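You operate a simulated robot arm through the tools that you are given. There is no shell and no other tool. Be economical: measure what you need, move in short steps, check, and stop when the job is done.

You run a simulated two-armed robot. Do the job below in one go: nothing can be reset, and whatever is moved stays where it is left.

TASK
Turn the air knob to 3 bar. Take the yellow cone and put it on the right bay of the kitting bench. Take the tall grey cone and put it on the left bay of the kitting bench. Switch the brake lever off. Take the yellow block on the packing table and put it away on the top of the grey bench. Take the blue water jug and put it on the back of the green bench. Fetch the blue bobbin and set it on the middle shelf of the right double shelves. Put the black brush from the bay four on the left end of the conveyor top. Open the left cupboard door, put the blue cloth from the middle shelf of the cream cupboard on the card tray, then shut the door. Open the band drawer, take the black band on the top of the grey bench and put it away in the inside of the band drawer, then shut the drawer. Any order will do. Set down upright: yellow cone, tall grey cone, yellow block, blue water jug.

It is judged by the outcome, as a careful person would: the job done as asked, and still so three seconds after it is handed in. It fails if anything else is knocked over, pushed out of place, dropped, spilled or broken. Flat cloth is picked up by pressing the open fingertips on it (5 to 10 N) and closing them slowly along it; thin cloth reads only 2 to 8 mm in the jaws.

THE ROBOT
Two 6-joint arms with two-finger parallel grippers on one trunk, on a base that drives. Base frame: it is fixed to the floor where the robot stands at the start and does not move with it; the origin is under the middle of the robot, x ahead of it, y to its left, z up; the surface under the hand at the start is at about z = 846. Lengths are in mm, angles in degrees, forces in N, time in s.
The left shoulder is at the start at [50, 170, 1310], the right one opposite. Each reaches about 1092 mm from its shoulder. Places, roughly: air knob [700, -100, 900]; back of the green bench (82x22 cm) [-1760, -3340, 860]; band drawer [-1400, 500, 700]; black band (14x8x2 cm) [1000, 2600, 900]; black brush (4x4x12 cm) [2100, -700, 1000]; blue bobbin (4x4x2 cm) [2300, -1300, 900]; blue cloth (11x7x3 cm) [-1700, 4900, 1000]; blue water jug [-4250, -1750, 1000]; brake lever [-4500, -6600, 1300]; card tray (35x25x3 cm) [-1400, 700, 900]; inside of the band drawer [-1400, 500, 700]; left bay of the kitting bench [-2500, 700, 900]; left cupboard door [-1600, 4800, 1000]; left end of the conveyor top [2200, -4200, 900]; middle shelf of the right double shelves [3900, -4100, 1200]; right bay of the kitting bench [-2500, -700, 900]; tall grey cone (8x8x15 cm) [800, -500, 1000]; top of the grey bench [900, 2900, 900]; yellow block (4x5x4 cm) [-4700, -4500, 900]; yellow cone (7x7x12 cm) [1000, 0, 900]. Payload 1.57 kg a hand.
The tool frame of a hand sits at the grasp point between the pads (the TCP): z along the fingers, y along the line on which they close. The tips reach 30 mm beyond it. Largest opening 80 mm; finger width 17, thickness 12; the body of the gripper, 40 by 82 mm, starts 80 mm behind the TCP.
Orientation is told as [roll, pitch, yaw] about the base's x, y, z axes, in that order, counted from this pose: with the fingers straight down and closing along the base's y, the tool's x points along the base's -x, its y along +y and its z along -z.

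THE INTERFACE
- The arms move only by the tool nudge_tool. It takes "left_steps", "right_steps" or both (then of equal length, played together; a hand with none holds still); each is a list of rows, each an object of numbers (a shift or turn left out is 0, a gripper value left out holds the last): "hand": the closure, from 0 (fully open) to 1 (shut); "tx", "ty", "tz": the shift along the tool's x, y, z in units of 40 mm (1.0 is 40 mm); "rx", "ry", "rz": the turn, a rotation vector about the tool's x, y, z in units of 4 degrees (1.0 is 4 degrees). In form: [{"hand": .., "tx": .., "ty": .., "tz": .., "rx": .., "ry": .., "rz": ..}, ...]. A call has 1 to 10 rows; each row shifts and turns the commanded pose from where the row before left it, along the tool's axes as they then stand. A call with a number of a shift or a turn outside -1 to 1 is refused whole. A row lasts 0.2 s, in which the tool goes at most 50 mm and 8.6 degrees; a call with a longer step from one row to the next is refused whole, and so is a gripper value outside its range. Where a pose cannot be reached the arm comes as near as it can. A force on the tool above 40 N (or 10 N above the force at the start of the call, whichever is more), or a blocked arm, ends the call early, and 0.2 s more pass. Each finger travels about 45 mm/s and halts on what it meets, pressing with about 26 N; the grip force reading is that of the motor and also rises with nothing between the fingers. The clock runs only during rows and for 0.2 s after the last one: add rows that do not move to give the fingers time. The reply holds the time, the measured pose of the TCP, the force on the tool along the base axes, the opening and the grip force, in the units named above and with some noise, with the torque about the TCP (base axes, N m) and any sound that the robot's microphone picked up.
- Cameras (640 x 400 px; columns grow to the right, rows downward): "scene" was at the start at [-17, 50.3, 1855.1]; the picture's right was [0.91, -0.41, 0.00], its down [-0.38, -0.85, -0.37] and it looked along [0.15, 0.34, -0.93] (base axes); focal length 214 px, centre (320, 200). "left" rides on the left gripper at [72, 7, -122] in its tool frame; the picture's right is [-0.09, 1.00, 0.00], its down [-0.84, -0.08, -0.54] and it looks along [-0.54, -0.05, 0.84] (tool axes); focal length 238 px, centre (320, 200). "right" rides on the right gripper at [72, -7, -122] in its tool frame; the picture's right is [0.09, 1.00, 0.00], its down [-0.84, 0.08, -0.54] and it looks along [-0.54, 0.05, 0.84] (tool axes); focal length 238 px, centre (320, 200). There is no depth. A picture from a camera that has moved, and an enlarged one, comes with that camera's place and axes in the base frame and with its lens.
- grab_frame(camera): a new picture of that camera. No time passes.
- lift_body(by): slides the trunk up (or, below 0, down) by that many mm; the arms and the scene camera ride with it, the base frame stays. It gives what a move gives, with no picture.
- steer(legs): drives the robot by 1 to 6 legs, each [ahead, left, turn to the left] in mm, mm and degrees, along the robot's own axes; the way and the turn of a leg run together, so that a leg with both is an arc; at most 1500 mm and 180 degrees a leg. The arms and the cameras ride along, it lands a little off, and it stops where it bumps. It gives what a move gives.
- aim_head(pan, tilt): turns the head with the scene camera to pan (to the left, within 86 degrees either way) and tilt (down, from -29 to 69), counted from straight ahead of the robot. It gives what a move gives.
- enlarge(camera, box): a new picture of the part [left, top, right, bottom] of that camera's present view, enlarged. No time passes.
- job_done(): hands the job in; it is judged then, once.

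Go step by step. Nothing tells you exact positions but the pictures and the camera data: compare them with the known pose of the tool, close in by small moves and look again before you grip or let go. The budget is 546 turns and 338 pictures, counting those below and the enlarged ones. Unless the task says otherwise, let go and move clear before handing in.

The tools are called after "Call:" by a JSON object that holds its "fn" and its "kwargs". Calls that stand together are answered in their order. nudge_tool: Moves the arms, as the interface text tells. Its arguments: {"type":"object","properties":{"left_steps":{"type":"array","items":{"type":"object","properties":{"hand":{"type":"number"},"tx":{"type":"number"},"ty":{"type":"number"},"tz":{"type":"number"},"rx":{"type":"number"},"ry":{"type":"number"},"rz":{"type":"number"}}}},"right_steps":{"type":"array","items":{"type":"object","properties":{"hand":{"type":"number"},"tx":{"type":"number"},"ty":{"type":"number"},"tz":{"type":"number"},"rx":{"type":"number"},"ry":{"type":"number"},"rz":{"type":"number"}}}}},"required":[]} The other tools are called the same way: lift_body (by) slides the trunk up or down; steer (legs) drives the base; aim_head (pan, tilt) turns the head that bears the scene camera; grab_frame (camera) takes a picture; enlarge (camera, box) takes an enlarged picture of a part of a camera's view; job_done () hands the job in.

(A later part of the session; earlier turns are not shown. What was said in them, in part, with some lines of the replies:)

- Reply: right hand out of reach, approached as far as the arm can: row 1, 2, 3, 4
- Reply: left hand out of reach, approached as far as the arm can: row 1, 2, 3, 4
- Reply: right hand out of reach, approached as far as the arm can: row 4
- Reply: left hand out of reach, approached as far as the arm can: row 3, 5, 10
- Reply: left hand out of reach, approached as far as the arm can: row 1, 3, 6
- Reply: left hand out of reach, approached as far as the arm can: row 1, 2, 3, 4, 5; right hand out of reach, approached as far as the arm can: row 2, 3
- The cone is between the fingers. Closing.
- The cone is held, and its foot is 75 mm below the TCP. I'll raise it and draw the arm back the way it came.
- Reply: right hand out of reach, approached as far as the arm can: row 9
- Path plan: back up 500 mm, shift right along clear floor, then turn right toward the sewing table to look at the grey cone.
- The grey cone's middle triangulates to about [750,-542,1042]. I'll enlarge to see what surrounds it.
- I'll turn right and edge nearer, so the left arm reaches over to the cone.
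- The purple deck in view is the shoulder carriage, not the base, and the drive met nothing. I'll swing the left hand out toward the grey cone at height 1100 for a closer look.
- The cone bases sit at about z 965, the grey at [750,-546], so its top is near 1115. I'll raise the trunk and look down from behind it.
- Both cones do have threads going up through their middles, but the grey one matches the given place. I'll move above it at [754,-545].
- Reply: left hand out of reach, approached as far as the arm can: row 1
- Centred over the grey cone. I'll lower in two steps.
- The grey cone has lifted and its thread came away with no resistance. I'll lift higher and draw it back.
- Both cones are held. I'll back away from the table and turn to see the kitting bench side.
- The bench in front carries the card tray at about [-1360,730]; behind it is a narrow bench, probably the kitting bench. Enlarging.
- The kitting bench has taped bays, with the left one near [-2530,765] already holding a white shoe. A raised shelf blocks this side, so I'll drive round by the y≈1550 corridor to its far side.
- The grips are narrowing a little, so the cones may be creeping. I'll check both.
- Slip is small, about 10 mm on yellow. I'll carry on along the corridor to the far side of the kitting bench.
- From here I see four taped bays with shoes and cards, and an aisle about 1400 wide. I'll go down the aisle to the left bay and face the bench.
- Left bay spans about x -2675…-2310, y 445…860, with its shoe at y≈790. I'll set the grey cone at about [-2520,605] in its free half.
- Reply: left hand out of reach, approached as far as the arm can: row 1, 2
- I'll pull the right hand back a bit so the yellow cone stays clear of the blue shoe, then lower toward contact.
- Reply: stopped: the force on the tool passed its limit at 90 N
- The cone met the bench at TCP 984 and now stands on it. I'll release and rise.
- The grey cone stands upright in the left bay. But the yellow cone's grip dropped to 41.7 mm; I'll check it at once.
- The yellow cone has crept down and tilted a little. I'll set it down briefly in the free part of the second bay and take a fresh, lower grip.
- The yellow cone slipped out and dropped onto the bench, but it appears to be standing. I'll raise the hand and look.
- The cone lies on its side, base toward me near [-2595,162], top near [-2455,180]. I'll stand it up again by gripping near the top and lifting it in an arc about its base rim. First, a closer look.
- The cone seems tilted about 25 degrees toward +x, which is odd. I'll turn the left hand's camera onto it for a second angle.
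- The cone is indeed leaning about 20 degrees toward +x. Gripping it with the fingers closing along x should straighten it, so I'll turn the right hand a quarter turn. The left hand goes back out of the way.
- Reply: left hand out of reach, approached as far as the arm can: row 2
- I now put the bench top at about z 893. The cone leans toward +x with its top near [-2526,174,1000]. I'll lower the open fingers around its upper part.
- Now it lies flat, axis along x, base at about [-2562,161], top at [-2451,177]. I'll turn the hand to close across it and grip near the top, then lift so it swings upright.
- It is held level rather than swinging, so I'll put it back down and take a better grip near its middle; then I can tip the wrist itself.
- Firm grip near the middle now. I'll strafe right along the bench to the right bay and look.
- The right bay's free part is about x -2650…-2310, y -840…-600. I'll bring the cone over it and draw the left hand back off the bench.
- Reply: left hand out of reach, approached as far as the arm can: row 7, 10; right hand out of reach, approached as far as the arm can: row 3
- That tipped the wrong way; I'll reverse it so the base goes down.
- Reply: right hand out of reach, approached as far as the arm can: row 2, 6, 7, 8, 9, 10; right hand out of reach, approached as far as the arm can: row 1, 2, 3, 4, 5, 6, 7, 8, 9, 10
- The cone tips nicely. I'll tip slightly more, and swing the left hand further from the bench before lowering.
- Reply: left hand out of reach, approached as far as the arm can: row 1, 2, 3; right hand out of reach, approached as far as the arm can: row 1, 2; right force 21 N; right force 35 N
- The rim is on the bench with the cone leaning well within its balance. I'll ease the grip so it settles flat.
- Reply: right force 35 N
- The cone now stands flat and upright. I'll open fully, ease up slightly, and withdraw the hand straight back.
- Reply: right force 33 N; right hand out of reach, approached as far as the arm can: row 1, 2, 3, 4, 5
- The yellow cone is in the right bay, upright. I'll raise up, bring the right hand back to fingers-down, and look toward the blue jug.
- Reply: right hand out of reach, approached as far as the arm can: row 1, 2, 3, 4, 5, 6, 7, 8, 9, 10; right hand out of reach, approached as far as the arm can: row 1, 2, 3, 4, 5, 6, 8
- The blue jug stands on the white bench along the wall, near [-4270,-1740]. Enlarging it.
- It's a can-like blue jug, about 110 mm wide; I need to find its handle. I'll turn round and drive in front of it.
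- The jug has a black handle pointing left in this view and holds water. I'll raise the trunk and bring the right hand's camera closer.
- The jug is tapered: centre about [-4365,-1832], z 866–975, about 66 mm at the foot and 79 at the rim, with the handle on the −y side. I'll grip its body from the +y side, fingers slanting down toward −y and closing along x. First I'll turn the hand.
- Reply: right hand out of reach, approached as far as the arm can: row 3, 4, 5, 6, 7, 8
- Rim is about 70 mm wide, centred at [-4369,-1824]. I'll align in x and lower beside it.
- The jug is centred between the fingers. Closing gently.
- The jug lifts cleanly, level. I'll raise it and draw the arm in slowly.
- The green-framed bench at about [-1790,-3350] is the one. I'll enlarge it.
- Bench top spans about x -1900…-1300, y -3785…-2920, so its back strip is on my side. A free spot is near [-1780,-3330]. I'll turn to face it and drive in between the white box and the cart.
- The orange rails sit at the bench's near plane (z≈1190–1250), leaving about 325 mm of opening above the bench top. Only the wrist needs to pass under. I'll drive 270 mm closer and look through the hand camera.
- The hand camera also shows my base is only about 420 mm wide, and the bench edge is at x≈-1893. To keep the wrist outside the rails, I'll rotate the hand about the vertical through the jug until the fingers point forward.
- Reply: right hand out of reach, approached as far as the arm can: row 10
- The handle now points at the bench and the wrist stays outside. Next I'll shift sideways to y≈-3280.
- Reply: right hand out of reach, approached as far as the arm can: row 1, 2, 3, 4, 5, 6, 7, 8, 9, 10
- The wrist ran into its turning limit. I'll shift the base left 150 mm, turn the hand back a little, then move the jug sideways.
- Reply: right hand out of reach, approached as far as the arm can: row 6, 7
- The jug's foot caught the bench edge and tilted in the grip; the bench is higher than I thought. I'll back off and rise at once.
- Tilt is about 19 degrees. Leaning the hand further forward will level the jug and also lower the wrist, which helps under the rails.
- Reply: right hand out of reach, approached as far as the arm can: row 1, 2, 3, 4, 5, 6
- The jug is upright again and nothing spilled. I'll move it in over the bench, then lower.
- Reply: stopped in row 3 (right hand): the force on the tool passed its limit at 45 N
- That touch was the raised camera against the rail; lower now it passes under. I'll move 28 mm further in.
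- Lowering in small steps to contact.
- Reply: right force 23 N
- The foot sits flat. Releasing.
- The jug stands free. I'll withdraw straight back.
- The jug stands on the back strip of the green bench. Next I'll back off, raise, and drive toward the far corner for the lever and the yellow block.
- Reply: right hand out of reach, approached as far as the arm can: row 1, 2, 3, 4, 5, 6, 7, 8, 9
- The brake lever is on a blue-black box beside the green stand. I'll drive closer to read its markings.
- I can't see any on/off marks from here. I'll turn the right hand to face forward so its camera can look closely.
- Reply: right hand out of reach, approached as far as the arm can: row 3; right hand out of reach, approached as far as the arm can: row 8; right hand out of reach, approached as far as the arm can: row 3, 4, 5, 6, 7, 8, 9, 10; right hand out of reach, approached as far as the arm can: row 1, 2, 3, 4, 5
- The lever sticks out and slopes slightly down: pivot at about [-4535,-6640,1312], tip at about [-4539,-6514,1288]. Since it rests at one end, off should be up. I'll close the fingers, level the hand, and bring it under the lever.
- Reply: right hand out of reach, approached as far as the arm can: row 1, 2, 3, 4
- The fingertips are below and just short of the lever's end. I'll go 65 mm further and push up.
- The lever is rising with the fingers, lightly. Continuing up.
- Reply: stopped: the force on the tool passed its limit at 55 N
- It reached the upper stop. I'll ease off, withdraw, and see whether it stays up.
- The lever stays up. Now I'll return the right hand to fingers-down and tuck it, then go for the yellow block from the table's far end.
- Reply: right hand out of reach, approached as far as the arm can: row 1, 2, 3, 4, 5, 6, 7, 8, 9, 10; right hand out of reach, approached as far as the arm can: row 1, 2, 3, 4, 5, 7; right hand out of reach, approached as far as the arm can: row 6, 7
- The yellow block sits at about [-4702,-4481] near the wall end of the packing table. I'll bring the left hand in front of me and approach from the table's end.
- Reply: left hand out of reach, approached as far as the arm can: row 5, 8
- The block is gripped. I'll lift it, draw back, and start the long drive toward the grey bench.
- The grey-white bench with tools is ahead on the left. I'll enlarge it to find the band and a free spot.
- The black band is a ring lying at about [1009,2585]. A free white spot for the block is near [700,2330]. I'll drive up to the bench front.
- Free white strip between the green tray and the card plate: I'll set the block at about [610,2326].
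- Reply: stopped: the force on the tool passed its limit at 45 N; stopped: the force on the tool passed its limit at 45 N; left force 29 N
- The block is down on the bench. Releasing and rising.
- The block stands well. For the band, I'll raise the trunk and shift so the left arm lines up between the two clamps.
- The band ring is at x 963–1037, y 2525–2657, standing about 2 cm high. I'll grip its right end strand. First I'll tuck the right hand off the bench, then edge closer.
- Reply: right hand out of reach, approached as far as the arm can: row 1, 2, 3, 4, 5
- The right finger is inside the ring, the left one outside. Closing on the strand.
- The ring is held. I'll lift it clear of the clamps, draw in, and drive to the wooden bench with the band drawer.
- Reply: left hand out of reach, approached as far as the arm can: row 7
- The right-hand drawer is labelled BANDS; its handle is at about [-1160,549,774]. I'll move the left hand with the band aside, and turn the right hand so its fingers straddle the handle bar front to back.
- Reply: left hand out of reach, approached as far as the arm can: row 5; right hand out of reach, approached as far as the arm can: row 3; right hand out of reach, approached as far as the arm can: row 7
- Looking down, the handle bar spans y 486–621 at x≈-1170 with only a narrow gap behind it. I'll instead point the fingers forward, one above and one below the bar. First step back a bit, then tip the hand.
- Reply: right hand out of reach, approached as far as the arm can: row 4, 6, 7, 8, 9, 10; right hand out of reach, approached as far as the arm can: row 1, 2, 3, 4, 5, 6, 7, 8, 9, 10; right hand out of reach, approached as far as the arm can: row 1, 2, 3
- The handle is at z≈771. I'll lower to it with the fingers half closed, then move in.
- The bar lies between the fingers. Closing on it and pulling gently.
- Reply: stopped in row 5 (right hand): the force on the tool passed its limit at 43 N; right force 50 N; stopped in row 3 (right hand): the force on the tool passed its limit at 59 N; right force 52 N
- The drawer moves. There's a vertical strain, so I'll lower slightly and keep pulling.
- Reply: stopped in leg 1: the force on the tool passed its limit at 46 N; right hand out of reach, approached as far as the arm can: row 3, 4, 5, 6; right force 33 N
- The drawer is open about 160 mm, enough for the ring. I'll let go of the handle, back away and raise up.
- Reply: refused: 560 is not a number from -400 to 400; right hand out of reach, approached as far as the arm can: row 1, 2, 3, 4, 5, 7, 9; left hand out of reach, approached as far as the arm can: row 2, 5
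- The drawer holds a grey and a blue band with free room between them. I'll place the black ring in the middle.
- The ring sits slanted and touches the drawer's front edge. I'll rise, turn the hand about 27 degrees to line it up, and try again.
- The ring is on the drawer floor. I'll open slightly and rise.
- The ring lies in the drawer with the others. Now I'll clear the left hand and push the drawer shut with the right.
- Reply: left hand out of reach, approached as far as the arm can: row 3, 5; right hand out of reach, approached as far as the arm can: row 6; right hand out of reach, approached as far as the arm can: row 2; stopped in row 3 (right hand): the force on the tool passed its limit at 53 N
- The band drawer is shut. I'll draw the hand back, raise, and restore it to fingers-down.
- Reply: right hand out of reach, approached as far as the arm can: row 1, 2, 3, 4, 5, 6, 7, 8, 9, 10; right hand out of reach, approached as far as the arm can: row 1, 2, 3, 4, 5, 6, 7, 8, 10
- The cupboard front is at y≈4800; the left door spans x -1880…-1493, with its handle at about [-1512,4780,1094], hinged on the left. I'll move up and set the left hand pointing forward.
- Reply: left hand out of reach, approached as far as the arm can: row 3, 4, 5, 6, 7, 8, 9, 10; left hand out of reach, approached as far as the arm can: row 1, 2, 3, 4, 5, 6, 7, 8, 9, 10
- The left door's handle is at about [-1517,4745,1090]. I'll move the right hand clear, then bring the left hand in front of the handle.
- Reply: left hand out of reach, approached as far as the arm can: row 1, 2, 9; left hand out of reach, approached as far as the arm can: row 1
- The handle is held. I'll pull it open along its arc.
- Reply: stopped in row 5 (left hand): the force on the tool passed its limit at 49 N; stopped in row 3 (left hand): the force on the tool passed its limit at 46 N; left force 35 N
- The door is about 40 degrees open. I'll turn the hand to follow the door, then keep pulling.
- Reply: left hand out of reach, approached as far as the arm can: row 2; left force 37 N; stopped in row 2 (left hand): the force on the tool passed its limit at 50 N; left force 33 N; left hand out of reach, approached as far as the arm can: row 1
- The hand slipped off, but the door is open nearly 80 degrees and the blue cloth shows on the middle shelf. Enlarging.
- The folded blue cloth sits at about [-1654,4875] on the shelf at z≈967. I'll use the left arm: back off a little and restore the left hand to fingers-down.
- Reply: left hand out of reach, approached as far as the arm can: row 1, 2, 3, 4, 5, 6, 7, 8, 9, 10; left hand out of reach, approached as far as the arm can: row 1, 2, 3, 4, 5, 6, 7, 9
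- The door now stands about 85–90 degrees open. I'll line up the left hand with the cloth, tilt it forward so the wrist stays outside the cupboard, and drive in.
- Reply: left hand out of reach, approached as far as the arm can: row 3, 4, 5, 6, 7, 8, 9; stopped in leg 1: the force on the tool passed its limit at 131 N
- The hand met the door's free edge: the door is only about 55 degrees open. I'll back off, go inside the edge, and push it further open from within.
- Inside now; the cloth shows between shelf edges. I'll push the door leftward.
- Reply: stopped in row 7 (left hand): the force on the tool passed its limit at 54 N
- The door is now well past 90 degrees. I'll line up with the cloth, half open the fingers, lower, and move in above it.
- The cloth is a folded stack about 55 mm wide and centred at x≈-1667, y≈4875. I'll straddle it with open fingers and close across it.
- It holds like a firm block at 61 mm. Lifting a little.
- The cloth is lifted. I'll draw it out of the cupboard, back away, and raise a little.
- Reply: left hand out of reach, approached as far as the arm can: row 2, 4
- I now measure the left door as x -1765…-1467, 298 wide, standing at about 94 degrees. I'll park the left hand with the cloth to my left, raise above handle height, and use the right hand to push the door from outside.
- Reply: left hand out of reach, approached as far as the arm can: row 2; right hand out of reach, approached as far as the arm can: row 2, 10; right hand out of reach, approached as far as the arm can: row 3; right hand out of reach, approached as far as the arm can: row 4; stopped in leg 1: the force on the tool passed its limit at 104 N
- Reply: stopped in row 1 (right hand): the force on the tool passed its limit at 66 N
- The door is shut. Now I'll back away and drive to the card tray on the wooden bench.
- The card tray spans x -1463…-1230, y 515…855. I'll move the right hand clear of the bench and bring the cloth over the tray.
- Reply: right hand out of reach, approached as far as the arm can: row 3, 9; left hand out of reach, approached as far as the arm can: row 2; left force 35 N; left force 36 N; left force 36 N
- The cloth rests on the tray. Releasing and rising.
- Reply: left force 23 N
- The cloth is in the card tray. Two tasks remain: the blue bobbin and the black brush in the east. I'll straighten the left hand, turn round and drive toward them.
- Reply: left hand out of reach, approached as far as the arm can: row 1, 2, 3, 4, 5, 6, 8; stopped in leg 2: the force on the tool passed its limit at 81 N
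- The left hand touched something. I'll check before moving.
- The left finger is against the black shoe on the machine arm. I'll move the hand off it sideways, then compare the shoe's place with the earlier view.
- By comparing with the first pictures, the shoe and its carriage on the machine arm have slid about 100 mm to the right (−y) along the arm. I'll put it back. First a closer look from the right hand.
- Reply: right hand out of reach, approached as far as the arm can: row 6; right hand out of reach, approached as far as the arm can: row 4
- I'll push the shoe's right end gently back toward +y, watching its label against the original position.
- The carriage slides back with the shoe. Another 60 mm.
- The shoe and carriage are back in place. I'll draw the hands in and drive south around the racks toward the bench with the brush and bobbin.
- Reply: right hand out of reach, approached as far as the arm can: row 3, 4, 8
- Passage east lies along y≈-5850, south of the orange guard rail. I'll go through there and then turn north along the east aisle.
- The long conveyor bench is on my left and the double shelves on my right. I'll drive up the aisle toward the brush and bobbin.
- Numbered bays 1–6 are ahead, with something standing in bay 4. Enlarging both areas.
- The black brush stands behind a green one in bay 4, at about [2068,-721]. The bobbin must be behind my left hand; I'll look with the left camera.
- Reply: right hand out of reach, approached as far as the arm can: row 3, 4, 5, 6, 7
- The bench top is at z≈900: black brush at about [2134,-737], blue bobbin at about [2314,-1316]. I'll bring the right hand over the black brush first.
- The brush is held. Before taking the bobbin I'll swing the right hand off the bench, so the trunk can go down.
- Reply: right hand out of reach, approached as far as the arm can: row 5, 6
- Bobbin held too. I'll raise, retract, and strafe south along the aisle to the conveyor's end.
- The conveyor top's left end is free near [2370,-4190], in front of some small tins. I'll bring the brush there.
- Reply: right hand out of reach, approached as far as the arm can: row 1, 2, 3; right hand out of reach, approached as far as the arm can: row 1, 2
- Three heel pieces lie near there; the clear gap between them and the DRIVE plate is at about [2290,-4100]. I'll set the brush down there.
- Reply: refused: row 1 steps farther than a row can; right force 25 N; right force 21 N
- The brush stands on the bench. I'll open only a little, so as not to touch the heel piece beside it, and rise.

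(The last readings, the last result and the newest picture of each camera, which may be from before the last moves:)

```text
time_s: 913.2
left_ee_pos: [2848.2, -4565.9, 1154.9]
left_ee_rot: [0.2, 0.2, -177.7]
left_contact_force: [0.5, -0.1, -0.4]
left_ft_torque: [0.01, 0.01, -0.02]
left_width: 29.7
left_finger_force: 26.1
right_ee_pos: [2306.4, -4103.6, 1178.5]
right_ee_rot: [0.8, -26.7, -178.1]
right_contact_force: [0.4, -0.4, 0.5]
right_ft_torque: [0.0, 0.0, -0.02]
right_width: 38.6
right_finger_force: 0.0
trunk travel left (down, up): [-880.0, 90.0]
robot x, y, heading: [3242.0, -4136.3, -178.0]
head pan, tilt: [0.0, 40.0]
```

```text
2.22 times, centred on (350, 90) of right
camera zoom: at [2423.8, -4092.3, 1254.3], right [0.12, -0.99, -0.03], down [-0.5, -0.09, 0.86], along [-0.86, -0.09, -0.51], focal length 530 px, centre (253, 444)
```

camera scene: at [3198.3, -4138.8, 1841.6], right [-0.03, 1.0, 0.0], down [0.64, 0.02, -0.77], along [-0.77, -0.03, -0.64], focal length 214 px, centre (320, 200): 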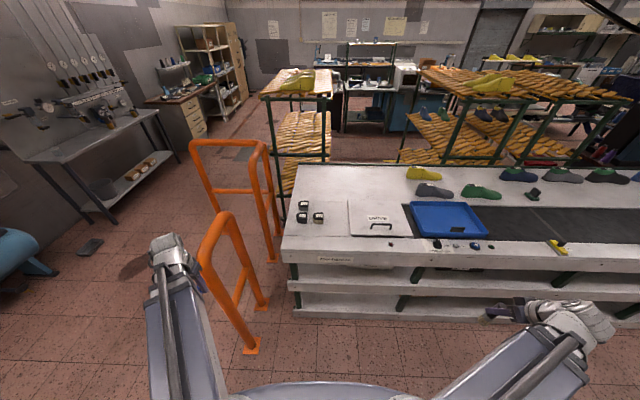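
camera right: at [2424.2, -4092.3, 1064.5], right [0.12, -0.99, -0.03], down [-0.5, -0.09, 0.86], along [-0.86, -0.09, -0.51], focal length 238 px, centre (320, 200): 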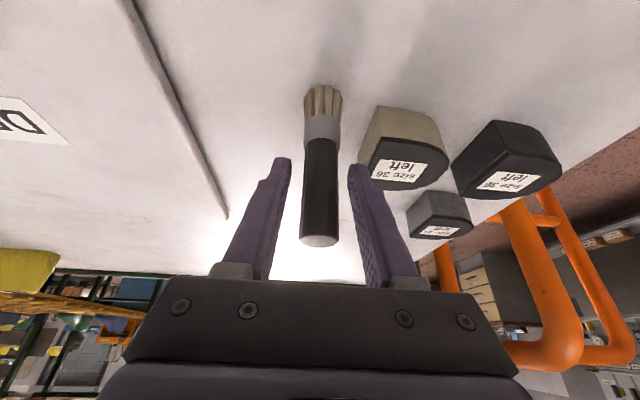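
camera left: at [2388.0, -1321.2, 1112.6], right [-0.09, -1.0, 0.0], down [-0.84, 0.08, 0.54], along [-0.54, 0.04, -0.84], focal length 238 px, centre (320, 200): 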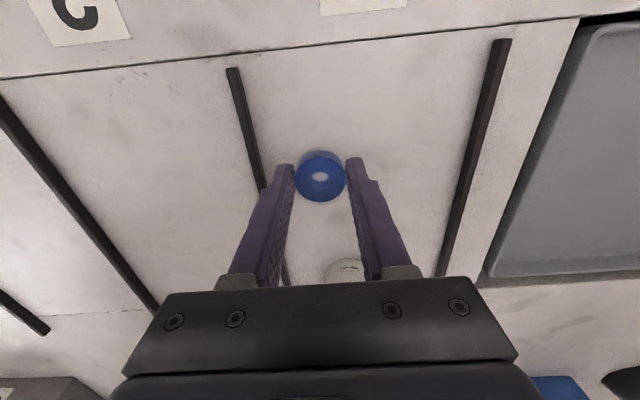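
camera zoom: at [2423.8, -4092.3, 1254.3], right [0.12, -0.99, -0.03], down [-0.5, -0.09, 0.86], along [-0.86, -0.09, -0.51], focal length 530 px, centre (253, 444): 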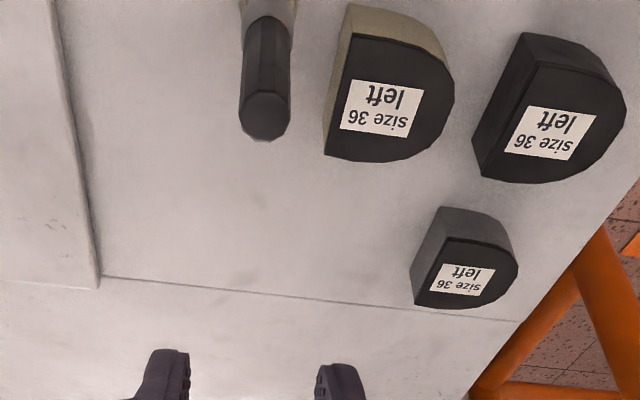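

The brush stands in place. The bobbin grip is narrowing, so I'll check it.

Call:
{"fn": "grab_frame", "kwargs": {"camera": "left"}}

```text
58 pictures are left
camera left: at [2918.0, -4568.2, 1276.6], right [-0.05, -1.0, 0.0], down [-0.84, 0.05, 0.54], along [-0.54, 0.02, -0.84], focal length 238 px, centre (320, 200)
```

left: 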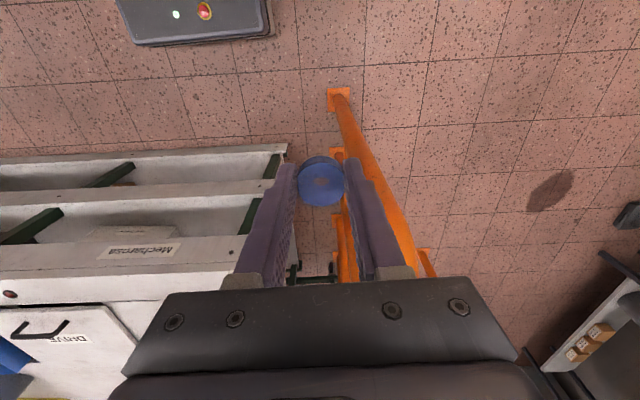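

The bobbin is creeping out of the pads. I'll set it down on the near corner of the conveyor top and take a centred grip. The right hand goes back first.

Call:
{"fn": "nudge_tool", "kwargs": {"left_steps": [{"tx": -0.3, "ty": -0.19}, {"tx": -0.5, "ty": -0.31}, {"tx": -0.5, "ty": -0.31}, {"tx": -0.5, "ty": -0.31}, {"tx": -0.5, "ty": -0.31}, {"tx": -0.5, "ty": -0.31}, {"tx": -0.5, "ty": -0.31}, {"tx": -0.5, "ty": -0.31}, {"tx": -0.5, "ty": -0.31}, {"tx": -0.5, "ty": -0.31}], "right_steps": [{"tz": -0.45, "tx": 0.89, "ty": -0.45}, {"tz": -0.45, "tx": 0.89, "ty": -0.45}, {"tz": -0.45, "tx": 0.89, "ty": -0.45}, {"tz": -0.45, "tx": 0.89, "ty": -0.45}, {"tz": -0.45, "tx": 0.89, "ty": -0.45}, {"tz": -0.45, "tx": 0.89, "ty": -0.45}, {"tz": -0.45, "tx": 0.89, "ty": -0.45}, {"tz": -0.45, "tx": 0.89, "ty": -0.45}, {"tz": -0.45, "tx": 0.89, "ty": -0.45}, {}]}}

Call:
{"fn": "nudge_tool", "kwargs": {"left_steps": [{"tx": -0.5, "ty": -0.31}, {"tx": -0.5, "ty": -0.31}, {"tx": -0.5, "ty": -0.31}, {"tx": -0.5, "ty": -0.31}, {"tx": -0.5, "ty": -0.31}, {"tx": -0.5, "ty": -0.31}, {"tx": -0.5, "ty": -0.31}, {"tx": -0.5, "ty": -0.31}, {"tx": -0.5, "ty": -0.31}, {"tx": -0.5, "ty": -0.31}]}}

Call:
{"fn": "grab_frame", "kwargs": {"camera": "left"}}

```text
time_s: 915.4
left_ee_pos: [2649.3, -4455.2, 1153.5]
left_ee_rot: [0.1, 0.2, -177.6]
left_contact_force: [-0.2, 0.6, 0.3]
left_ft_torque: [0.02, 0.0, 0.03]
left_width: 30.0
left_finger_force: 25.7
right_ee_pos: [2655.8, -3927.9, 1177.4]
right_ee_rot: [0.8, -26.7, -178.1]
right_contact_force: [-0.3, -0.4, 0.2]
right_ft_torque: [-0.01, -0.03, -0.04]
right_width: 38.5
right_finger_force: 0.0
trunk travel left (down, up): [-880.0, 90.0]
robot x, y, heading: [3239.5, -4136.4, -178.0]
head pan, tilt: [0.0, 40.0]
```

```text
time_s: 917.6
left_ee_pos: [2447.1, -4338.9, 1154.9]
left_ee_rot: [0.3, 0.1, -177.5]
left_contact_force: [-0.7, 0.1, 0.3]
left_ft_torque: [0.0, 0.0, -0.01]
left_width: 29.5
left_finger_force: 25.6
right_ee_pos: [2654.5, -3930.4, 1178.2]
right_ee_rot: [0.8, -26.6, -178.2]
right_contact_force: [0.5, 0.1, -0.6]
right_ft_torque: [-0.04, 0.03, 0.0]
right_width: 38.3
right_finger_force: 0.0
trunk travel left (down, up): [-880.0, 90.0]
robot x, y, heading: [3244.5, -4135.9, -178.1]
head pan, tilt: [0.0, 40.0]
```

```text
57 pictures are left
camera left: at [2517.5, -4342.1, 1276.4], right [-0.05, -1.0, 0.0], down [-0.84, 0.05, 0.54], along [-0.54, 0.02, -0.84], focal length 238 px, centre (320, 200)
```

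left: 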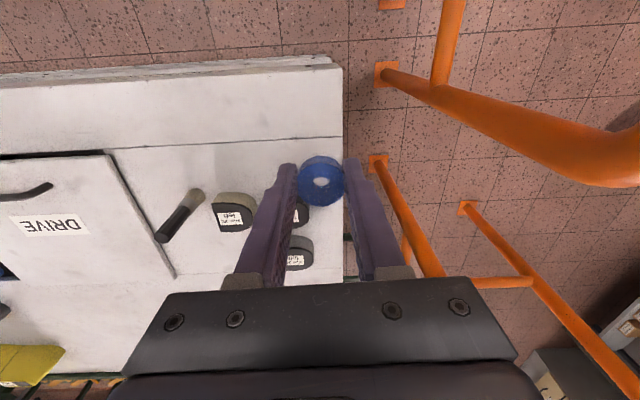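

Call:
{"fn": "nudge_tool", "kwargs": {"left_steps": [{"ty": -0.5}, {"ty": -0.5}, {"ty": -0.4}]}}

Call:
{"fn": "lift_body", "kwargs": {"by": -205}}

Call:
{"fn": "lift_body", "kwargs": {"by": -12}}

Call:
{"fn": "grab_frame", "kwargs": {"camera": "left"}}

```text
time_s: 918.4
left_ee_pos: [2443.8, -4284.3, 1156.0]
left_ee_rot: [0.3, 0.2, -177.7]
left_contact_force: [0.1, 0.4, 0.5]
left_ft_torque: [-0.03, -0.02, -0.03]
left_width: 29.8
left_finger_force: 26.0
right_ee_pos: [2656.0, -3928.2, 1178.1]
right_ee_rot: [0.8, -26.5, -178.2]
right_contact_force: [0.0, -0.1, -0.6]
right_ft_torque: [0.02, 0.0, 0.0]
right_width: 38.3
right_finger_force: 0.1
trunk travel left (down, up): [-880.0, 90.0]
robot x, y, heading: [3242.0, -4137.6, -178.2]
head pan, tilt: [0.0, 40.0]
```

```text
time_s: 920.6
left_ee_pos: [2444.8, -4283.8, 950.3]
left_ee_rot: [0.2, 0.3, -177.7]
left_contact_force: [-0.6, 0.1, 0.2]
left_ft_torque: [0.02, 0.0, 0.01]
left_width: 29.8
left_finger_force: 26.1
right_ee_pos: [2656.1, -3930.3, 973.3]
right_ee_rot: [0.9, -26.6, -178.1]
right_contact_force: [0.8, -0.3, 0.8]
right_ft_torque: [-0.03, -0.02, -0.01]
right_width: 38.5
right_finger_force: 0.1
trunk travel left (down, up): [-675.0, 295.0]
robot x, y, heading: [3241.3, -4136.8, -177.9]
head pan, tilt: [0.0, 40.0]
```

```text
time_s: 921.2
left_ee_pos: [2444.1, -4283.8, 938.0]
left_ee_rot: [0.3, 0.2, -177.7]
left_contact_force: [0.2, 0.0, -0.4]
left_ft_torque: [-0.01, -0.02, 0.01]
left_width: 29.9
left_finger_force: 25.8
right_ee_pos: [2656.9, -3929.0, 961.6]
right_ee_rot: [0.8, -26.7, -178.1]
right_contact_force: [-0.4, -0.1, -0.5]
right_ft_torque: [0.02, 0.0, 0.0]
right_width: 38.5
right_finger_force: 0.2
trunk travel left (down, up): [-663.0, 307.0]
robot x, y, heading: [3245.2, -4135.4, -178.3]
head pan, tilt: [0.0, 40.0]
```

```text
56 pictures are left
camera left: at [2514.7, -4286.4, 1059.7], right [-0.05, -1.0, 0.0], down [-0.84, 0.05, 0.54], along [-0.54, 0.02, -0.84], focal length 238 px, centre (320, 200)
```

left: 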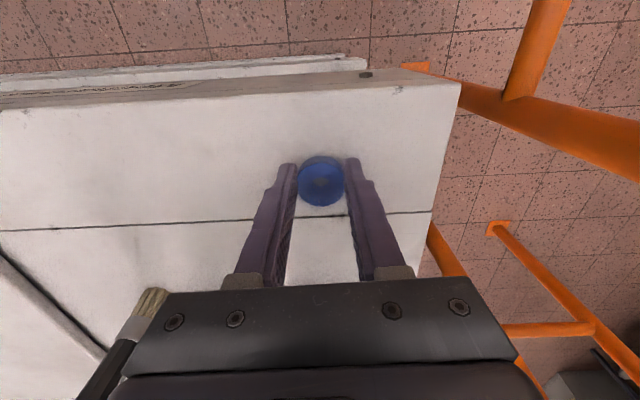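

Call:
{"fn": "lift_body", "kwargs": {"by": -5}}

Call:
{"fn": "lift_body", "kwargs": {"by": -4}}

Call:
{"fn": "lift_body", "kwargs": {"by": -4}}

```text
time_s: 921.8
left_ee_pos: [2443.7, -4284.2, 932.1]
left_ee_rot: [0.4, 0.3, -177.6]
left_contact_force: [0.6, 0.4, -0.9]
left_ft_torque: [-0.03, 0.02, -0.01]
left_width: 29.7
left_finger_force: 26.0
right_ee_pos: [2655.5, -3928.9, 956.4]
right_ee_rot: [0.8, -26.6, -178.0]
right_contact_force: [0.4, 0.2, 0.5]
right_ft_torque: [-0.02, 0.02, -0.01]
right_width: 38.6
right_finger_force: 0.0
trunk travel left (down, up): [-658.0, 312.0]
robot x, y, heading: [3245.1, -4137.1, -178.0]
head pan, tilt: [0.0, 40.0]
```

```text
time_s: 922.3
left_ee_pos: [2444.3, -4284.2, 930.9]
left_ee_rot: [0.4, 0.1, -177.5]
left_contact_force: [-4.0, -1.0, 21.8]
left_ft_torque: [-0.01, 0.19, -0.01]
left_width: 29.9
left_finger_force: 26.0
right_ee_pos: [2657.1, -3928.7, 953.6]
right_ee_rot: [0.7, -26.7, -178.1]
right_contact_force: [-0.1, -0.8, -0.4]
right_ft_torque: [0.0, -0.01, -0.01]
right_width: 38.5
right_finger_force: 0.0
trunk travel left (down, up): [-654.0, 316.0]
robot x, y, heading: [3245.6, -4134.4, -178.1]
head pan, tilt: [0.0, 40.0]
```

```text
time_s: 922.6
left_ee_pos: [2443.9, -4283.5, 931.2]
left_ee_rot: [0.3, 0.0, -177.5]
left_contact_force: [0.4, -0.9, 27.6]
left_ft_torque: [0.28, -0.02, 0.06]
left_width: 29.9
left_finger_force: 25.7
right_ee_pos: [2657.3, -3928.3, 952.3]
right_ee_rot: [0.8, -26.8, -178.0]
right_contact_force: [0.1, 0.0, 0.5]
right_ft_torque: [0.01, 0.01, -0.01]
right_width: 38.5
right_finger_force: 0.0
trunk travel left (down, up): [-653.0, 317.0]
robot x, y, heading: [3246.9, -4133.3, -178.0]
head pan, tilt: [0.0, 40.0]
stopped: the force on the tool passed its limit at 48 N (the readings are from after the stop); the commanded pose is now the measured one
```

Call:
{"fn": "nudge_tool", "kwargs": {"left_steps": [{"hand": 0.5}, {"hand": 0.35}, {}]}}

Call:
{"fn": "enlarge", "kwargs": {"camera": "left", "box": [240, 120, 400, 240]}}

```text
time_s: 923.4
left_ee_pos: [2443.7, -4287.8, 930.8]
left_ee_rot: [0.3, -0.2, -177.5]
left_contact_force: [1.1, -16.8, 31.0]
left_ft_torque: [0.25, -0.03, 0.13]
left_width: 36.6
left_finger_force: 0.1
right_ee_pos: [2657.4, -3930.6, 952.4]
right_ee_rot: [0.7, -26.7, -178.0]
right_contact_force: [-0.4, 0.0, 1.0]
right_ft_torque: [-0.02, -0.01, 0.01]
right_width: 38.5
right_finger_force: 0.1
trunk travel left (down, up): [-653.0, 317.0]
robot x, y, heading: [3244.6, -4137.7, -177.7]
head pan, tilt: [0.0, 40.0]
```

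```text
3.33 times, centred on (320, 180) of left
camera zoom: at [2516.1, -4289.3, 1051.6], right [-0.05, -1.0, 0.01], down [-0.84, 0.04, 0.54], along [-0.54, 0.02, -0.84], focal length 794 px, centre (320, 267)
```

zoom: 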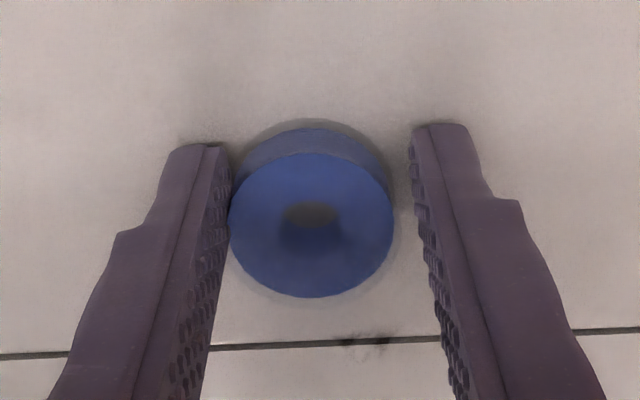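

The bobbin sits about 5 mm ahead of the pads' centre. I'll lift off the bench slightly, move forward, and grip again.

Call:
{"fn": "lift_body", "kwargs": {"by": 4}}

Call:
{"fn": "nudge_tool", "kwargs": {"left_steps": [{"tx": -0.15, "ty": 0.03}, {"hand": 0.5}, {"hand": 0.7}, {"hand": 0.9}, {}, {}]}}

Call:
{"fn": "lift_body", "kwargs": {"by": 30}}

Call:
{"fn": "enlarge", "kwargs": {"camera": "left", "box": [240, 120, 400, 240]}}

```text
time_s: 924.0
left_ee_pos: [2443.9, -4282.1, 930.7]
left_ee_rot: [0.1, 0.1, -177.7]
left_contact_force: [-0.3, 1.5, -0.2]
left_ft_torque: [0.02, 0.0, 0.01]
left_width: 51.7
left_finger_force: 0.1
right_ee_pos: [2656.9, -3929.9, 955.4]
right_ee_rot: [0.8, -26.7, -178.2]
right_contact_force: [0.6, -0.5, -0.2]
right_ft_torque: [0.0, 0.0, -0.01]
right_width: 38.3
right_finger_force: 0.0
trunk travel left (down, up): [-657.0, 313.0]
robot x, y, heading: [3237.4, -4134.1, -178.2]
head pan, tilt: [0.0, 40.0]
```

```text
time_s: 925.4
left_ee_pos: [2435.9, -4285.6, 932.4]
left_ee_rot: [0.3, 0.0, -177.7]
left_contact_force: [-0.4, 0.0, 0.7]
left_ft_torque: [0.03, -0.01, 0.02]
left_width: 29.8
left_finger_force: 25.7
right_ee_pos: [2655.0, -3929.7, 955.3]
right_ee_rot: [0.8, -26.6, -178.1]
right_contact_force: [0.7, -0.2, 0.3]
right_ft_torque: [0.0, -0.02, 0.01]
right_width: 38.3
right_finger_force: 0.1
trunk travel left (down, up): [-657.0, 313.0]
robot x, y, heading: [3240.2, -4133.4, -177.9]
head pan, tilt: [0.0, 40.0]
```

```text
time_s: 926.1
left_ee_pos: [2436.2, -4285.3, 963.0]
left_ee_rot: [0.4, 0.1, -177.6]
left_contact_force: [-0.2, -0.6, -0.4]
left_ft_torque: [0.04, 0.0, 0.0]
left_width: 29.7
left_finger_force: 25.9
right_ee_pos: [2654.1, -3928.9, 985.3]
right_ee_rot: [0.8, -26.7, -178.1]
right_contact_force: [0.0, 0.2, 0.0]
right_ft_torque: [-0.02, 0.02, 0.01]
right_width: 38.3
right_finger_force: 0.0
trunk travel left (down, up): [-687.0, 283.0]
robot x, y, heading: [3242.9, -4136.6, -177.9]
head pan, tilt: [0.0, 40.0]
```

```text
3.33 times, centred on (320, 180) of left
camera zoom: at [2507.0, -4288.2, 1083.7], right [-0.05, -1.0, 0.0], down [-0.84, 0.05, 0.54], along [-0.54, 0.02, -0.84], focal length 794 px, centre (320, 267)
```

zoom: 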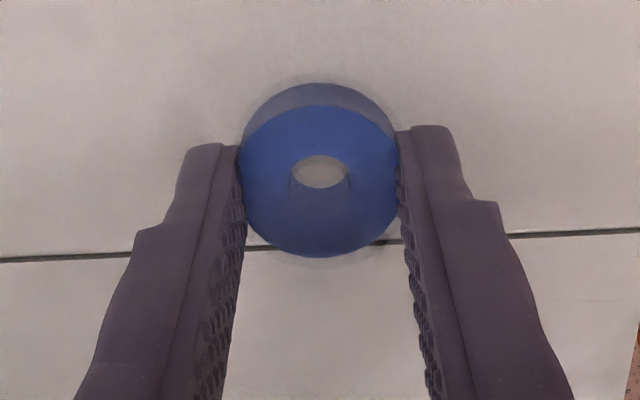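

The grip is centred and stable at 29.7 mm. I'll raise, tuck in, turn round to face the shelves and look.

Call:
{"fn": "lift_body", "kwargs": {"by": 200}}

Call:
{"fn": "nudge_tool", "kwargs": {"left_steps": [{"tx": 0.5}, {"tx": 0.9}, {"tx": 0.9}, {"tx": 0.9}, {"tx": 0.9}, {"tx": 0.9}, {"tx": 0.9}, {"tx": 0.9}, {"tx": 0.9}, {"tx": 0.5}]}}

Call:
{"fn": "steer", "kwargs": {"legs": [[110, 0, 0], [0, 0, 178]]}}

Call:
{"fn": "aim_head", "kwargs": {"pan": 0, "tilt": 25}}

Call:
{"fn": "grab_frame", "kwargs": {"camera": "scene"}}

```text
time_s: 928.3
left_ee_pos: [2436.1, -4284.9, 1162.9]
left_ee_rot: [0.2, -0.1, -177.6]
left_contact_force: [0.0, -0.3, 0.6]
left_ft_torque: [-0.02, -0.01, 0.02]
left_width: 29.7
left_finger_force: 26.0
right_ee_pos: [2655.1, -3929.4, 1185.1]
right_ee_rot: [0.8, -26.7, -178.1]
right_contact_force: [-0.1, 0.7, -0.2]
right_ft_torque: [0.0, 0.0, -0.01]
right_width: 38.5
right_finger_force: 0.1
trunk travel left (down, up): [-887.0, 83.0]
robot x, y, heading: [3244.5, -4134.8, -178.2]
head pan, tilt: [0.0, 40.0]
```

```text
time_s: 930.5
left_ee_pos: [2764.5, -4272.2, 1162.7]
left_ee_rot: [0.2, 0.0, -177.6]
left_contact_force: [0.9, 0.0, 0.0]
left_ft_torque: [-0.03, -0.02, -0.02]
left_width: 29.8
left_finger_force: 25.7
left hand out of reach, approached as far as the arm can: row 5, 10
right_ee_pos: [2656.1, -3929.3, 1185.1]
right_ee_rot: [0.7, -26.5, -178.1]
right_contact_force: [-0.6, 0.0, -0.7]
right_ft_torque: [0.0, 0.0, 0.0]
right_width: 38.6
right_finger_force: 0.0
trunk travel left (down, up): [-887.0, 83.0]
robot x, y, heading: [3241.0, -4136.1, -177.9]
head pan, tilt: [0.0, 40.0]
```

```text
time_s: 939.0
left_ee_pos: [3611.8, -4003.2, 1161.8]
left_ee_rot: [0.1, -0.1, 2.1]
left_contact_force: [-0.4, 0.1, -0.2]
left_ft_torque: [-0.03, 0.02, 0.0]
left_width: 29.7
left_finger_force: 26.2
right_ee_pos: [3718.9, -4347.2, 1185.9]
right_ee_rot: [0.8, -26.6, 1.6]
right_contact_force: [0.2, -0.5, -0.6]
right_ft_torque: [0.0, -0.01, 0.0]
right_width: 38.0
right_finger_force: 0.0
trunk travel left (down, up): [-887.0, 83.0]
robot x, y, heading: [3130.3, -4138.9, 2.1]
head pan, tilt: [0.0, 40.0]
```

```text
time_s: 939.8
left_ee_pos: [3611.3, -4004.3, 1162.1]
left_ee_rot: [0.2, -0.1, 2.1]
left_contact_force: [0.3, -0.7, -0.3]
left_ft_torque: [-0.01, -0.01, -0.05]
left_width: 29.6
left_finger_force: 26.1
right_ee_pos: [3720.3, -4347.3, 1186.5]
right_ee_rot: [0.7, -26.6, 1.7]
right_contact_force: [0.0, 0.3, 0.9]
right_ft_torque: [0.02, 0.0, 0.01]
right_width: 38.3
right_finger_force: 0.1
trunk travel left (down, up): [-887.0, 83.0]
robot x, y, heading: [3133.8, -4136.2, 1.8]
head pan, tilt: [0.0, 25.0]
```

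```text
53 pictures are left
camera scene: at [3184.8, -4139.3, 1876.2], right [0.03, -1.0, 0.0], down [-0.42, -0.01, -0.91], along [0.91, 0.03, -0.42], focal length 214 px, centre (320, 200)
```

scene: 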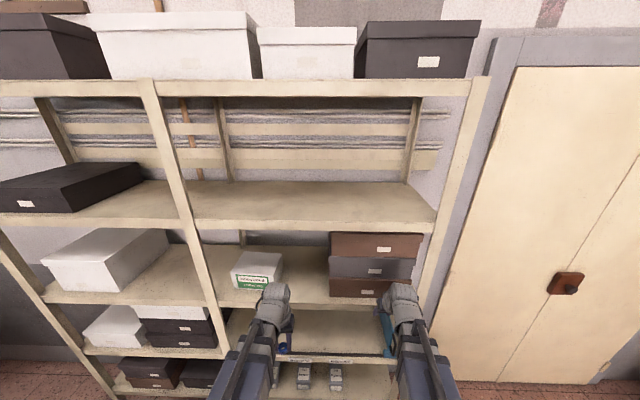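

The middle shelf of this unit is at about z 1208, free near y≈-4085 between the white box and the stacked boxes. I'll back off, raise, and tilt the left hand forward to clear the shelf edge.

Call:
{"fn": "steer", "kwargs": {"legs": [[-150, 0, -1.8]]}}

Call:
{"fn": "lift_body", "kwargs": {"by": 83}}

Call:
{"fn": "nudge_tool", "kwargs": {"left_steps": [{"ry": -1}, {"ry": -1}, {"ry": -1}, {"ry": -1}, {"ry": -1}, {"ry": -1}, {"ry": -1}]}}

Call:
{"fn": "grab_frame", "kwargs": {"camera": "scene"}}

Call:
{"fn": "grab_frame", "kwargs": {"camera": "left"}}

```text
time_s: 941.2
left_ee_pos: [3463.1, -4020.5, 1162.7]
left_ee_rot: [0.2, 0.0, 0.5]
left_contact_force: [-0.8, -0.4, -0.2]
left_ft_torque: [0.0, -0.05, 0.0]
left_width: 29.7
left_finger_force: 26.0
right_ee_pos: [3559.4, -4366.7, 1187.2]
right_ee_rot: [0.8, -26.7, 0.0]
right_contact_force: [-1.0, 0.3, 0.2]
right_ft_torque: [0.02, -0.01, 0.0]
right_width: 38.2
right_finger_force: 0.0
trunk travel left (down, up): [-887.0, 83.0]
robot x, y, heading: [2980.3, -4143.3, -0.0]
head pan, tilt: [0.0, 25.0]
```

```text
time_s: 942.4
left_ee_pos: [3465.0, -4020.2, 1245.1]
left_ee_rot: [0.1, 0.1, 0.5]
left_contact_force: [-0.4, -0.8, -0.9]
left_ft_torque: [0.02, -0.02, 0.01]
left_width: 29.6
left_finger_force: 26.4
right_ee_pos: [3562.4, -4367.1, 1268.0]
right_ee_rot: [0.8, -26.6, 0.0]
right_contact_force: [-0.3, 0.5, -0.3]
right_ft_torque: [0.0, 0.02, 0.0]
right_width: 38.2
right_finger_force: 0.1
trunk travel left (down, up): [-970.0, 0.0]
robot x, y, heading: [2981.4, -4141.0, 0.3]
head pan, tilt: [0.0, 25.0]
```

```text
time_s: 944.0
left_ee_pos: [3537.0, -4030.2, 1270.6]
left_ee_rot: [0.2, -27.9, 0.4]
left_contact_force: [-0.8, 0.2, -0.3]
left_ft_torque: [0.0, 0.0, 0.02]
left_width: 29.5
left_finger_force: 26.2
left hand out of reach, approached as far as the arm can: row 3, 4, 5, 6, 7
right_ee_pos: [3562.2, -4367.4, 1267.8]
right_ee_rot: [0.8, -26.6, 0.0]
right_contact_force: [-0.3, -0.1, 0.0]
right_ft_torque: [0.0, 0.02, -0.02]
right_width: 38.3
right_finger_force: 0.1
trunk travel left (down, up): [-970.0, 0.0]
robot x, y, heading: [2983.1, -4141.1, 0.2]
head pan, tilt: [0.0, 25.0]
```

```text
52 pictures are left
camera scene: at [3033.5, -4143.3, 1958.8], right [0.0, -1.0, 0.0], down [-0.42, 0.0, -0.91], along [0.91, 0.0, -0.42], focal length 214 px, centre (320, 200)
```

scene: 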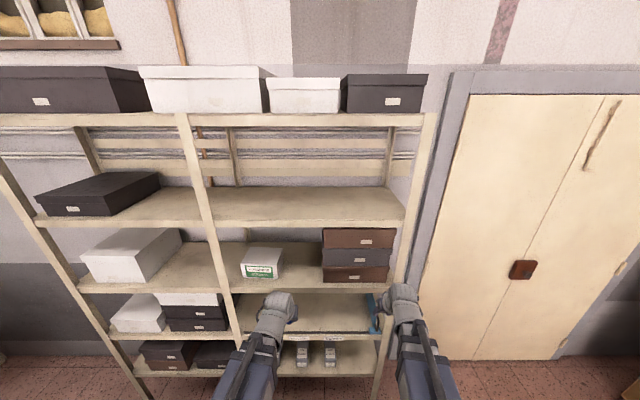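

```text
51 pictures are left
camera left: at [3416.0, -4024.4, 1344.1], right [0.07, 1.0, 0.05], down [0.49, -0.08, 0.87], along [0.87, -0.04, -0.49], focal length 238 px, centre (320, 200)
```

left: 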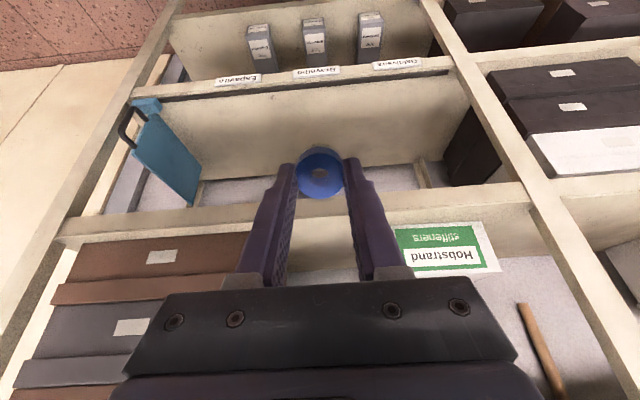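

The middle shelf's lip is at x≈3762, z≈1205, and the free space is y -4175…-3918. I'll move the bobbin in above the shelf.

Call:
{"fn": "nudge_tool", "kwargs": {"left_steps": [{"tz": 0.35, "tx": -0.66, "ty": -0.05}, {"tz": 0.46, "tx": -0.88, "ty": -0.05}, {"tz": 0.46, "tx": -0.88, "ty": -0.05}, {"tz": 0.46, "tx": -0.88, "ty": -0.05}, {"tz": 0.46, "tx": -0.88, "ty": -0.05}, {"tz": 0.46, "tx": -0.88, "ty": -0.05}, {"tz": 0.46, "tx": -0.88, "ty": -0.05}, {"tz": 0.46, "tx": -0.88}]}}

Call:
{"fn": "grab_frame", "kwargs": {"camera": "left"}}

```text
time_s: 945.8
left_ee_pos: [3846.6, -4044.5, 1270.7]
left_ee_rot: [0.3, -27.9, 0.3]
left_contact_force: [0.0, 0.1, 0.1]
left_ft_torque: [-0.03, 0.0, 0.01]
left_width: 29.7
left_finger_force: 25.8
right_ee_pos: [3563.0, -4365.8, 1267.3]
right_ee_rot: [0.8, -26.6, 0.0]
right_contact_force: [-0.1, -0.6, 0.7]
right_ft_torque: [0.01, 0.01, -0.04]
right_width: 38.3
right_finger_force: 0.2
trunk travel left (down, up): [-970.0, 0.0]
robot x, y, heading: [2978.6, -4144.8, 0.1]
head pan, tilt: [0.0, 25.0]
```

```text
50 pictures are left
camera left: at [3724.7, -4038.3, 1343.5], right [0.07, 1.0, 0.05], down [0.49, -0.08, 0.87], along [0.87, -0.04, -0.49], focal length 238 px, centre (320, 200)
```

left: 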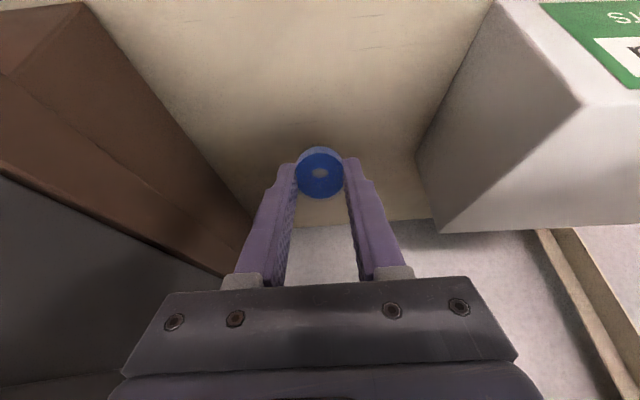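

The bobbin is over the free spot. I'll lower it to the shelf in small steps.

Call:
{"fn": "lift_body", "kwargs": {"by": -20}}

Call:
{"fn": "lift_body", "kwargs": {"by": -5}}

Call:
{"fn": "lift_body", "kwargs": {"by": -5}}

Call:
{"fn": "grab_frame", "kwargs": {"camera": "left"}}

```text
time_s: 946.4
left_ee_pos: [3844.5, -4044.9, 1250.9]
left_ee_rot: [0.3, -28.0, 0.4]
left_contact_force: [0.4, -0.7, -0.7]
left_ft_torque: [0.0, 0.0, 0.01]
left_width: 29.7
left_finger_force: 26.4
right_ee_pos: [3560.8, -4367.3, 1247.5]
right_ee_rot: [0.9, -26.7, 0.0]
right_contact_force: [-0.4, 0.3, -0.1]
right_ft_torque: [-0.05, -0.01, -0.01]
right_width: 38.4
right_finger_force: 0.0
trunk travel left (down, up): [-950.0, 20.0]
robot x, y, heading: [2978.6, -4142.0, 0.3]
head pan, tilt: [0.0, 25.0]
```

```text
time_s: 947.0
left_ee_pos: [3845.8, -4043.6, 1245.1]
left_ee_rot: [0.2, -28.0, 0.3]
left_contact_force: [0.0, 0.1, 0.3]
left_ft_torque: [-0.01, 0.04, -0.01]
left_width: 29.6
left_finger_force: 25.5
right_ee_pos: [3561.6, -4367.5, 1243.7]
right_ee_rot: [0.8, -26.6, -0.1]
right_contact_force: [0.4, 0.0, 1.0]
right_ft_torque: [0.0, 0.0, 0.04]
right_width: 38.5
right_finger_force: 0.0
trunk travel left (down, up): [-945.0, 25.0]
robot x, y, heading: [2980.9, -4146.1, 0.1]
head pan, tilt: [0.0, 25.0]
```

```text
time_s: 947.5
left_ee_pos: [3844.2, -4043.9, 1241.3]
left_ee_rot: [0.4, -28.1, 0.2]
left_contact_force: [-0.1, 0.1, -0.1]
left_ft_torque: [-0.01, -0.03, -0.02]
left_width: 29.5
left_finger_force: 25.8
right_ee_pos: [3562.1, -4367.5, 1237.2]
right_ee_rot: [0.8, -26.6, 0.0]
right_contact_force: [0.1, 0.2, 0.1]
right_ft_torque: [-0.01, -0.01, 0.01]
right_width: 38.4
right_finger_force: 0.1
trunk travel left (down, up): [-940.0, 30.0]
robot x, y, heading: [2982.2, -4147.4, 0.4]
head pan, tilt: [0.0, 25.0]
```

```text
49 pictures are left
camera left: at [3722.9, -4038.1, 1314.1], right [0.07, 1.0, 0.05], down [0.49, -0.08, 0.87], along [0.87, -0.04, -0.49], focal length 238 px, centre (320, 200)
```

left: 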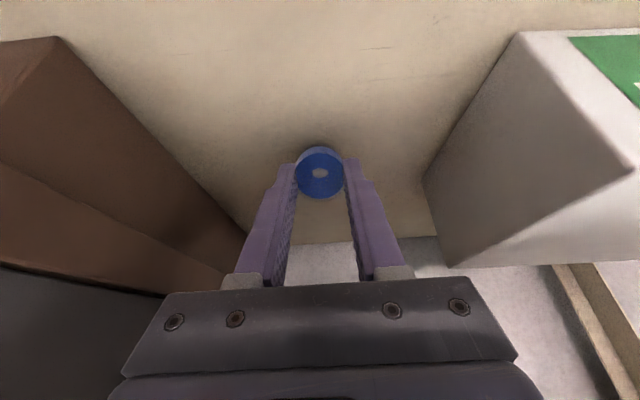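

Call:
{"fn": "lift_body", "kwargs": {"by": -6}}

Call:
{"fn": "lift_body", "kwargs": {"by": -5}}

Call:
{"fn": "lift_body", "kwargs": {"by": -5}}

```text
time_s: 948.1
left_ee_pos: [3843.6, -4044.3, 1234.5]
left_ee_rot: [0.4, -28.1, 0.3]
left_contact_force: [0.9, 0.6, 0.2]
left_ft_torque: [0.01, 0.0, 0.03]
left_width: 29.6
left_finger_force: 26.1
right_ee_pos: [3562.1, -4366.3, 1232.2]
right_ee_rot: [0.8, -26.6, 0.0]
right_contact_force: [1.7, 0.2, -0.6]
right_ft_torque: [0.03, 0.0, 0.0]
right_width: 38.3
right_finger_force: 0.1
trunk travel left (down, up): [-934.0, 36.0]
robot x, y, heading: [2978.6, -4139.4, -0.0]
head pan, tilt: [0.0, 25.0]
```

```text
time_s: 948.6
left_ee_pos: [3843.4, -4042.9, 1228.9]
left_ee_rot: [0.3, -28.0, 0.3]
left_contact_force: [0.9, 0.3, 0.7]
left_ft_torque: [-0.01, -0.03, -0.01]
left_width: 29.6
left_finger_force: 26.2
right_ee_pos: [3563.3, -4367.5, 1226.7]
right_ee_rot: [0.8, -26.6, 0.0]
right_contact_force: [0.8, 1.3, 0.6]
right_ft_torque: [0.0, 0.0, -0.01]
right_width: 38.5
right_finger_force: 0.0
trunk travel left (down, up): [-929.0, 41.0]
robot x, y, heading: [2981.2, -4138.5, 0.2]
head pan, tilt: [0.0, 25.0]
```

```text
time_s: 949.1
left_ee_pos: [3845.3, -4043.7, 1225.5]
left_ee_rot: [0.2, -28.2, 0.3]
left_contact_force: [3.2, 1.1, 20.0]
left_ft_torque: [0.04, -0.11, 0.0]
left_width: 29.8
left_finger_force: 26.4
right_ee_pos: [3560.3, -4367.2, 1222.3]
right_ee_rot: [0.8, -26.7, 0.0]
right_contact_force: [-0.1, -0.2, -0.8]
right_ft_torque: [0.03, -0.01, 0.03]
right_width: 38.5
right_finger_force: 0.1
trunk travel left (down, up): [-924.0, 46.0]
robot x, y, heading: [2982.8, -4144.2, 0.2]
head pan, tilt: [0.0, 25.0]
```

Contact. Releasing gently.

Call:
{"fn": "nudge_tool", "kwargs": {"left_steps": [{"hand": 0.6}, {"hand": 0.5}, {"hand": 0.4}, {}]}}

Call:
{"fn": "lift_body", "kwargs": {"by": 40}}

Call:
{"fn": "grab_frame", "kwargs": {"camera": "left"}}

```text
time_s: 950.1
left_ee_pos: [3843.3, -4043.7, 1222.7]
left_ee_rot: [0.4, -27.9, 0.3]
left_contact_force: [-0.2, -0.1, 0.2]
left_ft_torque: [0.03, -0.02, -0.01]
left_width: 48.0
left_finger_force: 0.2
right_ee_pos: [3561.4, -4366.4, 1222.2]
right_ee_rot: [0.8, -26.6, 0.0]
right_contact_force: [-0.3, 0.5, -0.1]
right_ft_torque: [0.02, -0.02, -0.02]
right_width: 38.6
right_finger_force: 0.1
trunk travel left (down, up): [-924.0, 46.0]
robot x, y, heading: [2981.4, -4140.1, 0.0]
head pan, tilt: [0.0, 25.0]
```

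```text
time_s: 951.0
left_ee_pos: [3845.2, -4044.8, 1264.9]
left_ee_rot: [0.4, -28.0, 0.4]
left_contact_force: [-0.7, -0.2, 0.1]
left_ft_torque: [-0.01, 0.01, -0.01]
left_width: 47.9
left_finger_force: 0.0
right_ee_pos: [3561.2, -4367.5, 1262.2]
right_ee_rot: [0.8, -26.6, 0.0]
right_contact_force: [0.3, 0.7, 0.0]
right_ft_torque: [0.01, 0.01, -0.02]
right_width: 38.4
right_finger_force: 0.1
trunk travel left (down, up): [-964.0, 6.0]
robot x, y, heading: [2980.3, -4143.3, 0.0]
head pan, tilt: [0.0, 25.0]
```

```text
48 pictures are left
camera left: at [3723.1, -4038.2, 1338.0], right [0.07, 1.0, 0.05], down [0.49, -0.08, 0.87], along [0.87, -0.04, -0.49], focal length 238 px, centre (320, 200)
```

left: 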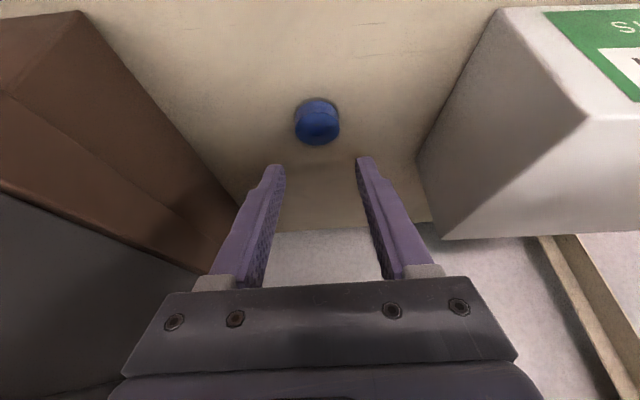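

The bobbin sits flat on the middle shelf. I'll withdraw the hand and back away.

Call:
{"fn": "nudge_tool", "kwargs": {"left_steps": [{"tz": -0.35, "tx": 0.66}, {"tz": -0.46, "tx": 0.88}, {"tz": -0.46, "tx": 0.88}, {"tz": -0.46, "tx": 0.88}, {"tz": -0.46, "tx": 0.88}, {"tz": -0.46, "tx": 0.88}, {"tz": -0.46, "tx": 0.88}]}}

Call:
{"fn": "enlarge", "kwargs": {"camera": "scene", "box": [220, 210, 420, 350]}}

```text
time_s: 952.6
left_ee_pos: [3572.9, -4047.5, 1264.6]
left_ee_rot: [0.3, -28.0, 0.3]
left_contact_force: [0.2, -0.4, -0.5]
left_ft_torque: [0.04, -0.04, -0.01]
left_width: 47.9
left_finger_force: 0.1
left hand out of reach, approached as far as the arm can: row 2, 4, 5
right_ee_pos: [3561.9, -4368.0, 1261.8]
right_ee_rot: [0.8, -26.7, -0.1]
right_contact_force: [0.4, -0.5, 0.8]
right_ft_torque: [0.0, 0.03, 0.01]
right_width: 38.2
right_finger_force: 0.0
trunk travel left (down, up): [-964.0, 6.0]
robot x, y, heading: [2982.8, -4141.3, 0.0]
head pan, tilt: [0.0, 25.0]
```

```text
2.86 times, centred on (320, 280) of scene
camera zoom: at [3032.1, -4143.1, 1952.9], right [0.0, -1.0, 0.0], down [-0.42, 0.0, -0.91], along [0.91, 0.0, -0.42], focal length 613 px, centre (320, -29)
```

zoom: 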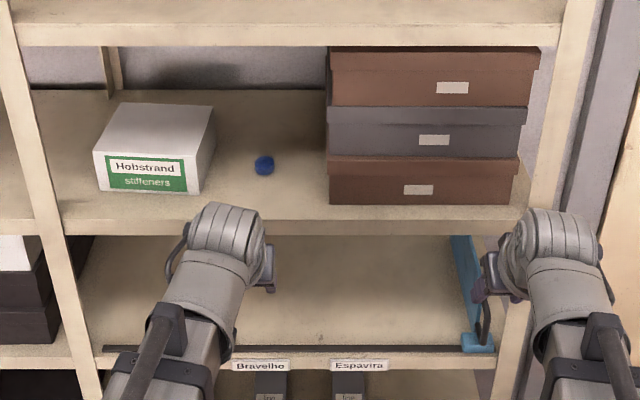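

Everything asked has been carried out and both hands are clear. Handing in.

Call:
{"fn": "job_done", "kwargs": {}}

```text
The job is handed in.
```

I carried out all ten tasks and handed the job in, with some slips along the way and one thing I could not confirm.

**Not confirmed**
- The brake lever has no on/off marks that I could see. I moved it from its lower position to its upper stop and took that as off.

**Slips along the way**
- **Yellow cone:** it slid out of the grip and fell onto the kitting bench before I stood it upright in the right bay.
- **Shoe carriage:** a hand pushed the shoe and carriage on one machine arm about 100 mm along its slide. I pushed it back to within about 5 mm of its original place.
- **Water jug:** it tilted about 19 degrees when its foot caught the green bench edge. I levelled it before setting it down and saw no spill.
- **Contacts:** a hand also hit the cupboard door's edge while the door was open, and the raised hand camera touched a rail at the green bench. Nothing there looked shifted.
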